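You operate a simulated robot arm through the tools that you are given. There is no shell and no other tool. Be economical: measure what you need, move in short steps, check, and stop when the job is done.

Carry out the task below with a simulated robot arm. There is one attempt and no reset: what you move stays moved.

Task
Put one of the stubby bolts from the top of the black table on the pink pad.

Only the result counts: the job must be done as asked and must still hold three seconds after the hand-in. Knocking over, shifting, dropping, spilling or breaking anything else fails it.

Robot
A 6-joint arm with a two-finger parallel gripper, fixed in place. Base frame: the origin is at the foot of the arm, x ahead of it, y to its left, z up; the work surface is at about z = 810. Units: mm, rad, N and s.
With the tool pointing down near the work surface it reaches from about 260 to 680 mm from the base axis. Its first joint turns from -1.152 to 1.152 rad. Payload 2.9 kg.
Tool frame: the origin (TCP) lies between the finger pads and is the grasp point; the fingertips stand 30 mm ahead of it; z points along the fingers, y is the line along which they close. The gripper opens to 110 mm. The fingers are 20 mm wide and 10 mm thick; the gripper's body (48 by 112 mm) begins 55 mm behind the TCP.
Orientation is told as [roll, pitch, yaw] about the base's x, y, z axes, in that order, counted from this pose: with the fingers straight down and closing along the base's y, the tool's x points along the base's -x, its y along +y and its z along -z.

Tools
- The arm moves only by the tool play_rows. Its argument "commands" is a list of rows, each a list of 7 numbers: the shift along the base's x, y, z in units of 100 mm (1.0 is 100 mm), then the turn, a rotation vector about the base's x, y, z in units of 90 degrees (1.0 is 90 degrees), then the gripper command, from -1 (fully open) to 1 (shut), values between in proportion. In form: [[tx, ty, tz, wx, wy, wz, hand], ...]. A call has 1 to 20 rows; each row is the pose to reach, as a shift and turn from the pose commanded when the call began. A call with a number of a shift or a turn outside -1 to 1 is refused whole. A row lasts 0.2 s, in which the tool goes at most 50 mm and 0.15 rad; a call with a longer step from one row to the next is refused whole, and so is a gripper value outside its range. Where a pose cannot be reached the arm comes as near as it can. A force on the tool above 40 N (or 10 N above the force at the start of the call, whichever is more), or a blocked arm, ends the call early, and 0.2 s more pass. The fingers move at their own pace (about 108 mm/s each) and stop on an object; they squeeze with about 21 N. The grip force told is the motor's: it shows also when the fingers shut on nothing. Time passes only in rows, and 0.2 s behind the last, so rows that repeat a pose let the fingers close. The reply holds the time, the measured pose of the TCP, the force on the tool along the base axes, the opening and the grip force, in the units named above and with some noise.
- Cameras (640 x 400 px; columns grow to the right, rows downward): "scene" is fixed at [86.6, 447.2, 1371.6]; the picture's right is [-0.63, -0.78, 0.00], its down [-0.53, 0.43, -0.73] and it looks along [0.57, -0.46, -0.68] (base axes); focal length 320 px, centre (320, 200). "wrist" rides on the gripper at [72, 17, -103] in the tool frame; the picture's right is [-0.23, 0.97, 0.00], its down [-0.76, -0.18, -0.62] and it looks along [-0.61, -0.14, 0.78] (tool axes); focal length 222 px, centre (320, 200). There is no depth. A picture from a camera that has moved, and an enlarged one, comes with that camera's place and axes in the base frame and with its lens.
- grab_frame(camera): a new picture of that camera. The clock stands still meanwhile.
- inspect(camera, box): a new picture of the part [left, top, right, bottom] of that camera's present view, enlarged. The clock stands still meanwhile.
- close_job(): hands the job in; it is judged then, once.

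Go step by step. Nothing tells you positions but the pictures and the camera data: compare them with the known pose of the tool, close in by small moves and look again before you grip or let go. The budget is 90 turns and 42 pictures, counting those below and the enlarged ones. Unless the task says otherwise, let go and move clear before handing in, and close with one line.

The tools are called after "Call:" as name(argument=value, ...) on one line, values as JSON. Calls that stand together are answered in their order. play_rows: Moves the arm, as the interface text tells. Its arguments: {"type":"object","properties":{"commands":{"type":"array","items":{"type":"array","items":{"type":"number"}}}},"required":["commands"]} The other tools are called the same way: grab_frame (camera) takes a picture; inspect (camera, box) takes an enlarged picture of a part of a camera's view; close_job () hands the job in.

At the start:

```text
clock: 0.0
ee_pos: [282.6, 285.6, 1099.1]
ee_rot: [0.001, 0.001, -0.001]
ft_force: [-0.5, 0.0, -0.5]
grip_width: 110.0
finger_force: 0.1
```

scene: 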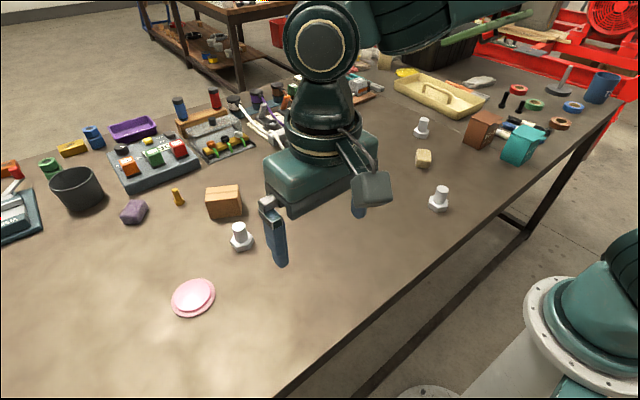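
wrist: 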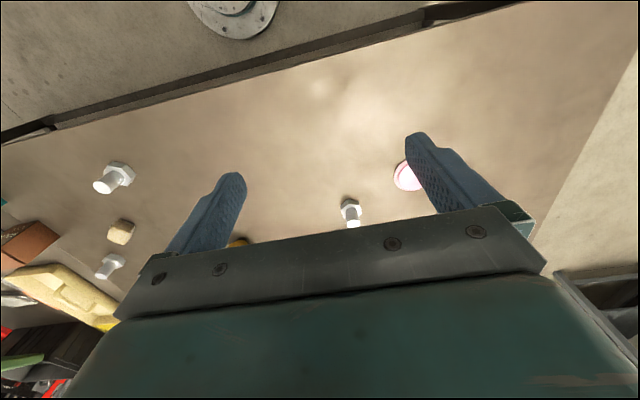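

I see a large brownish bench with three white bolts, a pink pad near the front, and several other items. I'll enlarge the scene to find which surface counts as the black table and which objects are stubby bolts.

Call:
inspect(camera="scene", box=[0, 80, 280, 330])

Call:
inspect(camera="scene", box=[340, 40, 640, 230])

```text
1.60 times, centred on (140, 205) of scene
camera zoom: at [86.6, 447.2, 1371.6], right [-0.63, -0.78, 0.0], down [-0.53, 0.43, -0.73], along [0.57, -0.46, -0.68], focal length 511 px, centre (608, 192)
```

zoom: 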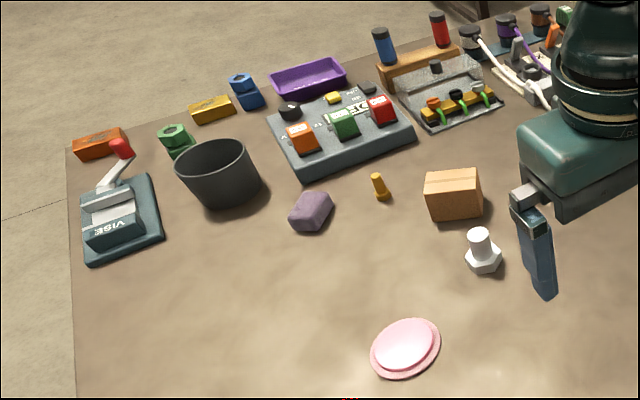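

```text
2.11 times, centred on (490, 135) of scene
camera zoom: at [86.6, 447.2, 1371.6], right [-0.63, -0.78, 0.0], down [-0.53, 0.43, -0.73], along [0.57, -0.46, -0.68], focal length 673 px, centre (-38, 337)
```

zoom: 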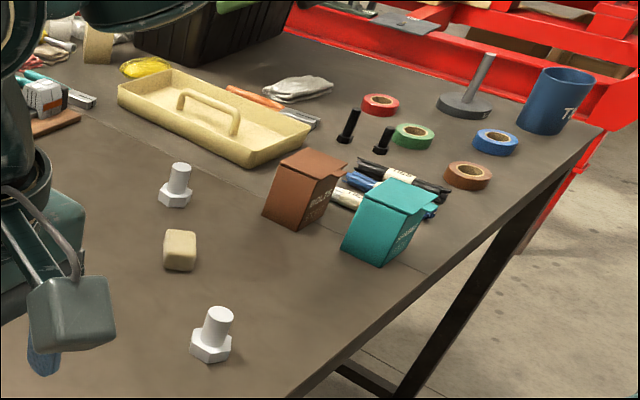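

The white bolts, with short thick shanks, are the stubby ones, as the slim black ones are long. I estimate the nearest at about (551, 297) with its top near z=873, and the pink pad at about (491, 434). I'm moving toward that bolt, staying high.

Call:
play_rows(commands=[[0.4, 0, -0.2, 0, 0, 0, -1], [0.8, 0.05, -0.4, 0, 0, 0, -1], [1, 0.1, -0.5, 0, 0, 0, -1]])

Call:
play_rows(commands=[[0.4, 0, -0.2, 0, 0, 0, -1], [0.8, 0, -0.4, 0, 0, 0, -1], [1, 0, -0.5, 0, 0, 0, -1], [1, 0, -0.5, 0, 0, 0, -1]])

Call:
grab_frame(camera="wrist")

Call:
grab_frame(camera="scene")

```text
clock: 0.8
ee_pos: [379.7, 295.0, 1047.7]
ee_rot: [0.001, 0.001, 0.0]
ft_force: [1.0, -0.5, -0.3]
grip_width: 109.9
finger_force: 0.1
```

```text
clock: 1.8
ee_pos: [481.0, 295.5, 1001.6]
ee_rot: [0.002, 0.001, -0.001]
ft_force: [-0.4, 0.0, -0.3]
grip_width: 110.1
finger_force: 0.1
```

```text
37 pictures are left
camera wrist: at [409.2, 313.3, 1103.3], right [0.23, 0.97, 0.0], down [0.76, -0.18, 0.62], along [0.61, -0.14, -0.78], focal length 222 px, centre (320, 200)
```

wrist: 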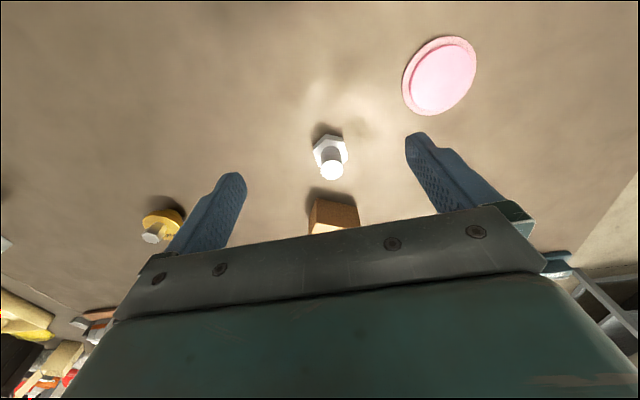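

```text
36 pictures are left
```

scene: 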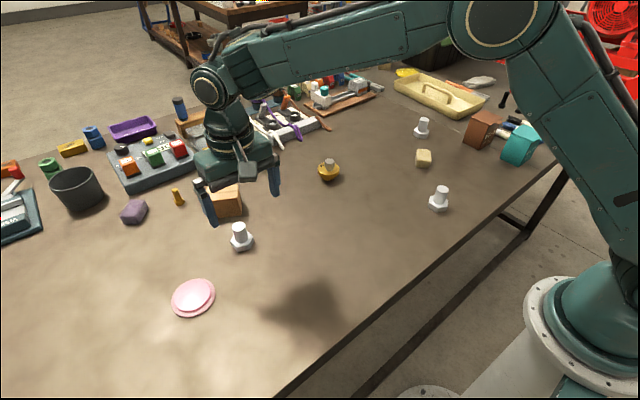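

The wrist view agrees: bolt at about (549, 295), pad at about (490, 437). I'll move over the bolt and go partway down.

Call:
play_rows(commands=[[0.35, 0, -0.2, 0, 0, 0, -1], [0.68, 0, -0.5, 0, 0, 0, -1], [0.68, 0, -0.85, 0, 0, 0, -1], [0.68, 0, -0.85, 0, 0, 0, -1]])

Call:
grab_frame(camera="wrist")

Call:
inspect(camera="scene", box=[140, 120, 340, 320])

```text
clock: 2.8
ee_pos: [548.3, 295.3, 913.9]
ee_rot: [-0.002, -0.001, -0.001]
ft_force: [-0.4, -0.1, 0.2]
grip_width: 110.0
finger_force: 0.1
```

```text
35 pictures are left
camera wrist: at [476.2, 312.7, 1015.4], right [0.23, 0.97, 0.0], down [0.76, -0.18, 0.62], along [0.61, -0.14, -0.78], focal length 222 px, centre (320, 200)
```

wrist: 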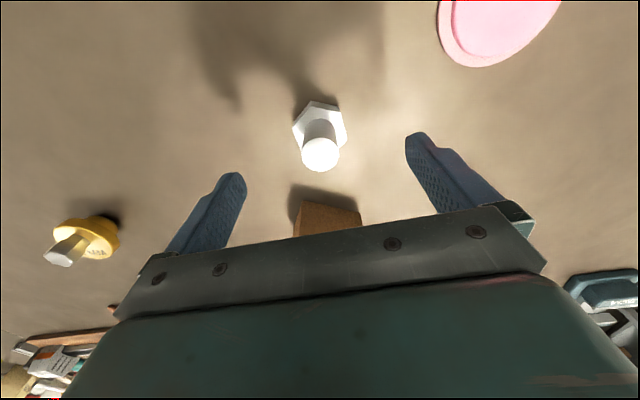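

```text
2.00 times, centred on (240, 220) of scene
camera zoom: at [86.6, 447.2, 1371.6], right [-0.63, -0.78, 0.0], down [-0.53, 0.43, -0.73], along [0.57, -0.46, -0.68], focal length 639 px, centre (480, 160)
```

zoom: 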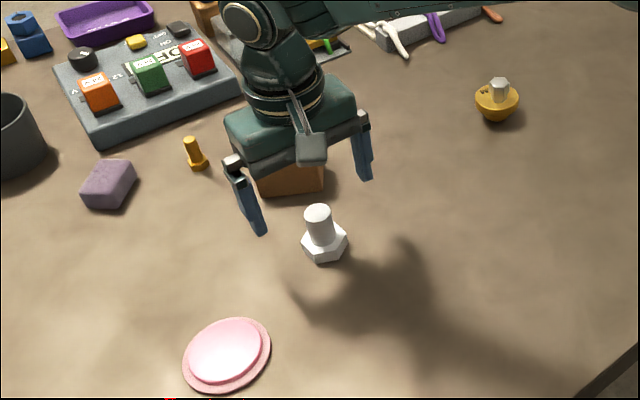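

The bolt axis is at about (550, 295.5), right under the TCP. I'll go down so the tips stay above the head, then close on the shank.

Call:
play_rows(commands=[[0.01, 0, -0.25, 0, 0, 0, -1], [0.01, 0, -0.48, 0, 0, 0, -1], [0.01, 0, -0.48, 0, 0, 0, -1]])

Call:
inspect(camera="scene", box=[180, 160, 300, 280])

```text
clock: 3.6
ee_pos: [551.5, 294.1, 865.9]
ee_rot: [-0.002, 0.001, 0.0]
ft_force: [-0.7, 0.1, 0.3]
grip_width: 109.9
finger_force: 0.1
```

```text
3.33 times, centred on (240, 220) of scene
camera zoom: at [86.6, 447.2, 1371.6], right [-0.63, -0.78, 0.0], down [-0.53, 0.43, -0.73], along [0.57, -0.46, -0.68], focal length 1065 px, centre (587, 133)
```

zoom: 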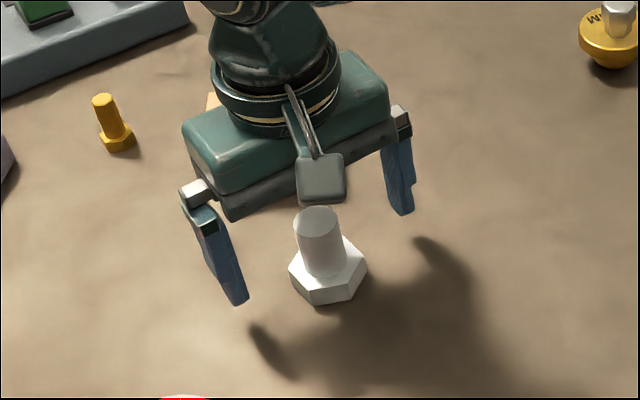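

The fingers straddle the shank with the tips above the head. Closing now.

Call:
play_rows(commands=[[0, 0, 0, 0, 0, 0, 1], [0, 0, 0, 0, 0, 0, 1], [0, 0, 0, 0, 0, 0, 1], [0, 0, 0, 0, 0, 0, 1]])

Call:
play_rows(commands=[[0, 0, 0.15, 0, 0, 0, 1], [0, 0, 0.4, 0, 0, 0, 1], [0, 0, 0.6, 0, 0, 0, 1], [0, 0, 0.6, 0, 0, 0, 1]])

Call:
inspect(camera="scene", box=[140, 120, 340, 320])

```text
clock: 4.6
ee_pos: [551.8, 294.6, 865.6]
ee_rot: [0.0, 0.0, -0.001]
ft_force: [0.3, 0.7, 0.6]
grip_width: 27.3
finger_force: 20.9
```

```text
clock: 5.6
ee_pos: [550.9, 294.2, 925.7]
ee_rot: [0.0, 0.002, 0.001]
ft_force: [0.3, -0.6, -1.2]
grip_width: 27.3
finger_force: 20.7
```

```text
2.00 times, centred on (240, 220) of scene
camera zoom: at [86.6, 447.2, 1371.6], right [-0.63, -0.78, 0.0], down [-0.53, 0.43, -0.73], along [0.57, -0.46, -0.68], focal length 639 px, centre (480, 160)
```

zoom: 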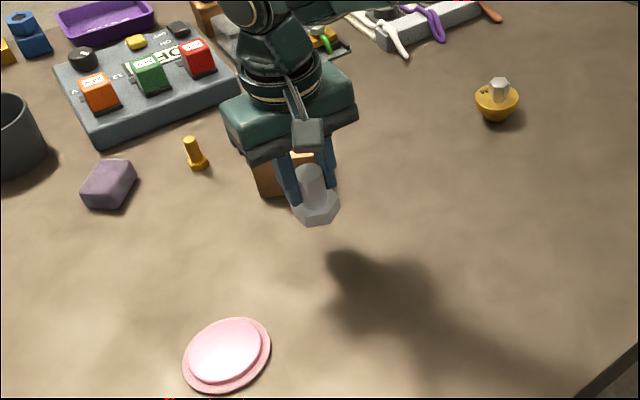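

The bolt is lifted, upright in the grip. Carrying it over the pad.

Call:
play_rows(commands=[[-0.15, 0.3, 0, 0, 0, 0, 1], [-0.3, 0.7, 0, 0, 0, 0, 1], [-0.4, 1, 0, 0, 0, 0, 1]])

Call:
play_rows(commands=[[-0.1, 0.25, 0, 0, 0, 0, 1], [-0.18, 0.43, 0, 0, 0, 0, 1], [-0.18, 0.43, 0, 0, 0, 0, 1], [-0.18, 0.43, 0, 0, 0, 0, 1]])

Call:
grab_frame(camera="wrist")

Call:
inspect(camera="scene", box=[120, 180, 280, 340])

```text
clock: 6.4
ee_pos: [512.7, 394.2, 927.2]
ee_rot: [0.001, 0.0, -0.002]
ft_force: [-0.3, 0.2, -1.4]
grip_width: 27.3
finger_force: 21.3
```

```text
clock: 7.4
ee_pos: [491.7, 436.5, 926.4]
ee_rot: [0.0, 0.0, -0.003]
ft_force: [0.7, 0.8, -2.2]
grip_width: 27.4
finger_force: 21.3
```

```text
31 pictures are left
camera wrist: at [421.1, 454.6, 1028.8], right [0.23, 0.97, 0.0], down [0.76, -0.18, 0.62], along [0.61, -0.14, -0.78], focal length 222 px, centre (320, 200)
```

wrist: 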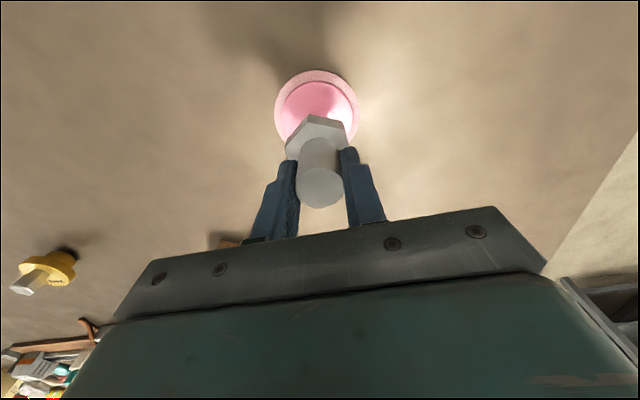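

```text
2.50 times, centred on (200, 260) of scene
camera zoom: at [86.6, 447.2, 1371.6], right [-0.63, -0.78, 0.0], down [-0.53, 0.43, -0.73], along [0.57, -0.46, -0.68], focal length 799 px, centre (620, 50)
```

zoom: 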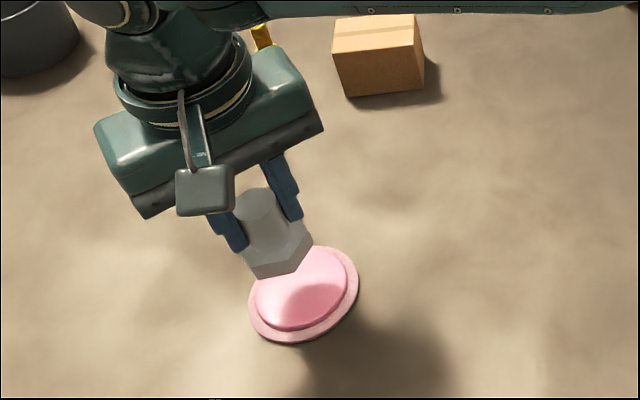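

The bolt is centred over the pad within a few mm. I'll lower slowly and check the gap before contact.

Call:
play_rows(commands=[[0, 0, -0.2, 0, 0, 0, 1], [0, 0, -0.38, 0, 0, 0, 1], [0, 0, -0.38, 0, 0, 0, 1]])

Call:
inspect(camera="scene", box=[140, 230, 240, 330])

Call:
grab_frame(camera="wrist")

```text
clock: 8.2
ee_pos: [495.3, 437.7, 888.9]
ee_rot: [0.0, 0.001, 0.001]
ft_force: [0.3, -0.3, -1.4]
grip_width: 27.3
finger_force: 20.7
```

```text
4.00 times, centred on (190, 280) of scene
camera zoom: at [86.6, 447.2, 1371.6], right [-0.63, -0.78, 0.0], down [-0.53, 0.43, -0.73], along [0.57, -0.46, -0.68], focal length 1278 px, centre (840, -120)
```

zoom: 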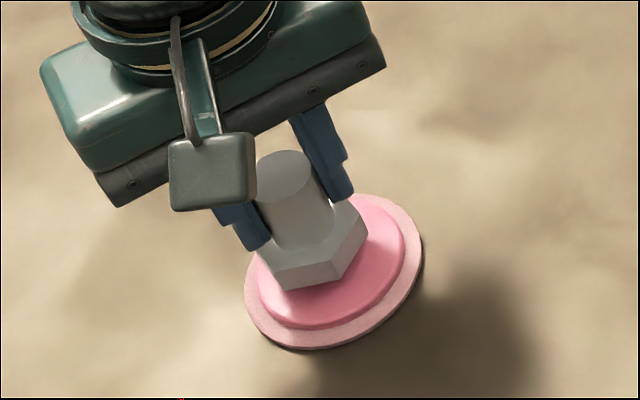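

```text
28 pictures are left
camera wrist: at [422.5, 455.2, 991.0], right [0.23, 0.97, 0.0], down [0.76, -0.18, 0.62], along [0.61, -0.14, -0.78], focal length 222 px, centre (320, 200)
```

wrist: 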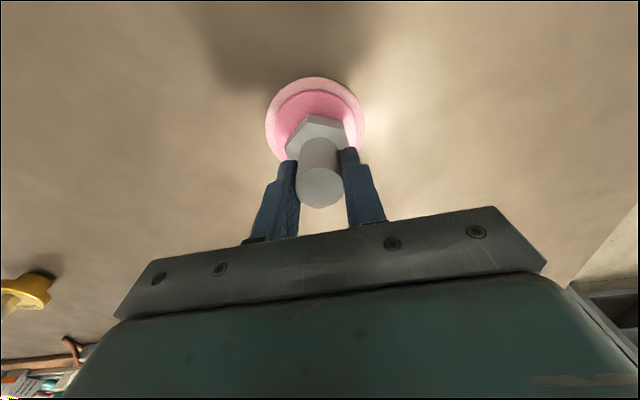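

The bolt hovers about 15 mm above the pad, slightly off toward +x. I'll shift it about −6 mm in x and −3 mm in y and lower gently.

Call:
play_rows(commands=[[-0.06, -0.03, 0, 0, 0, 0, 1], [-0.06, -0.03, -0.04, 0, 0, 0, 1], [-0.06, -0.03, -0.08, 0, 0, 0, 1], [-0.06, -0.03, -0.08, 0, 0, 0, 1]])

Call:
inspect(camera="scene", box=[140, 230, 240, 330])

```text
clock: 9.2
ee_pos: [489.2, 434.4, 879.4]
ee_rot: [-0.001, 0.001, 0.0]
ft_force: [-0.3, -0.1, -1.4]
grip_width: 27.5
finger_force: 21.3
```

```text
4.00 times, centred on (190, 280) of scene
camera zoom: at [86.6, 447.2, 1371.6], right [-0.63, -0.78, 0.0], down [-0.53, 0.43, -0.73], along [0.57, -0.46, -0.68], focal length 1278 px, centre (840, -120)
```

zoom: 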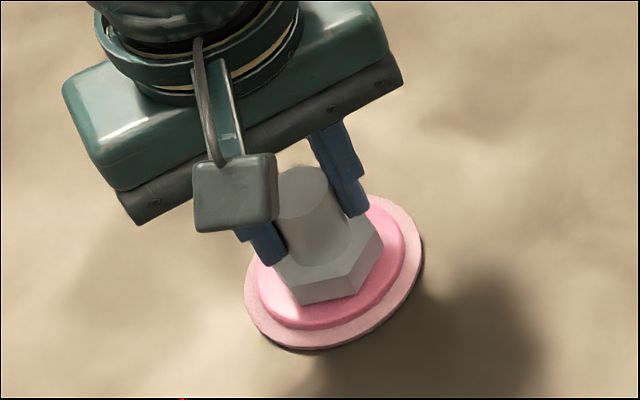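

Well centred now, with no contact force yet. I'll lower in 2 mm steps until I feel the pad.

Call:
play_rows(commands=[[0, 0, -0.02, 0, 0, 0, 1], [0, 0, -0.03, 0, 0, 0, 1], [0, 0, -0.03, 0, 0, 0, 1]])

Call:
play_rows(commands=[[0, 0, -0.01, 0, 0, 0, 1], [0, 0, -0.02, 0, 0, 0, 1], [0, 0, -0.02, 0, 0, 0, 1]])

```text
clock: 10.0
ee_pos: [489.0, 434.7, 877.5]
ee_rot: [0.001, -0.001, -0.001]
ft_force: [-0.7, -2.4, 7.7]
grip_width: 27.4
finger_force: 20.5
```

```text
clock: 10.8
ee_pos: [488.1, 435.0, 876.8]
ee_rot: [0.003, -0.001, -0.002]
ft_force: [2.8, -2.3, 16.2]
grip_width: 27.4
finger_force: 21.1
```

The bolt is resting on the pad, with contact at a TCP z of about 877. I'll ease the pressure by about 3 mm, then check before letting go.

Call:
play_rows(commands=[[0, 0, 0.02, 0, 0, 0, 1], [0, 0, 0.03, 0, 0, 0, 1], [0, 0, 0.03, 0, 0, 0, 1]])

Call:
inspect(camera="scene", box=[140, 230, 240, 330])

```text
clock: 11.6
ee_pos: [485.9, 434.7, 876.6]
ee_rot: [-0.003, 0.004, -0.001]
ft_force: [-0.9, 0.8, 0.7]
grip_width: 27.3
finger_force: 21.4
```

```text
4.00 times, centred on (190, 280) of scene
camera zoom: at [86.6, 447.2, 1371.6], right [-0.63, -0.78, 0.0], down [-0.53, 0.43, -0.73], along [0.57, -0.46, -0.68], focal length 1278 px, centre (840, -120)
```

zoom: 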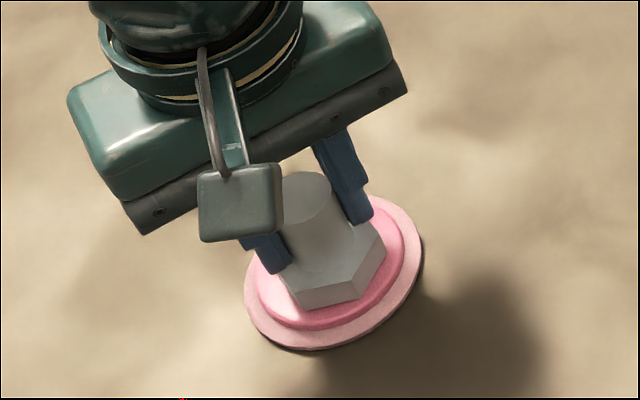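

The bolt sits flat and within the pad with almost no force on it. Opening, then rising straight up.

Call:
play_rows(commands=[[0, 0, 0, 0, 0, 0, 0.3], [0, 0, 0, 0, 0, 0, -0.3], [0, 0, 0, 0, 0, 0, -0.3]])

Call:
play_rows(commands=[[0, 0, 0.2, 0, 0, 0, -0.3], [0, 0, 0.6, 0, 0, 0, -0.3], [0, 0, 0.95, 0, 0, 0, -0.3], [0, 0, 0.95, 0, 0, 0, -0.3]])

Call:
grab_frame(camera="scene")

Call:
grab_frame(camera="wrist")

```text
clock: 12.4
ee_pos: [486.5, 435.5, 879.0]
ee_rot: [-0.001, -0.001, 0.0]
ft_force: [-0.3, 0.4, 0.1]
grip_width: 71.5
finger_force: 0.0
```

```text
clock: 13.4
ee_pos: [488.8, 432.9, 973.2]
ee_rot: [0.001, 0.0, 0.0]
ft_force: [-0.5, 0.3, 0.8]
grip_width: 71.5
finger_force: 0.0
```

```text
25 pictures are left
```

scene: 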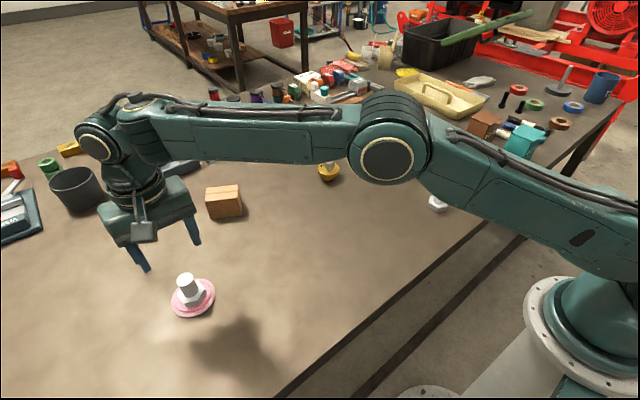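

```text
24 pictures are left
camera wrist: at [416.6, 451.1, 1076.1], right [0.23, 0.97, 0.0], down [0.76, -0.18, 0.62], along [0.61, -0.14, -0.78], focal length 222 px, centre (320, 200)
```

wrist: 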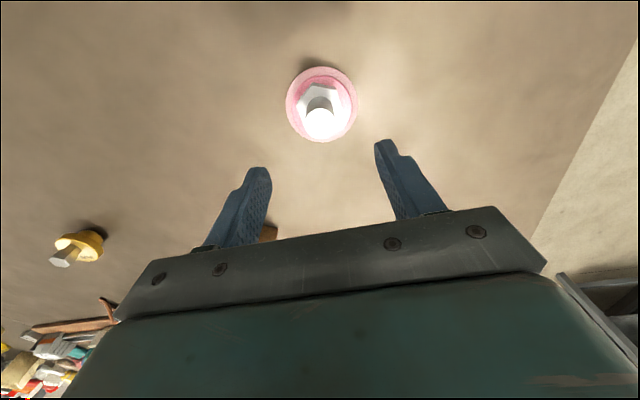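

The bolt stands upright in the middle of the pink pad, the gripper is clear, and the objects I can see are where they were. Handing in.

Call:
close_job()

```text
The job is handed in.
```

One white stubby bolt now stands upright on the pink pad. The gripper has let go and moved clear, and I handed the job in.
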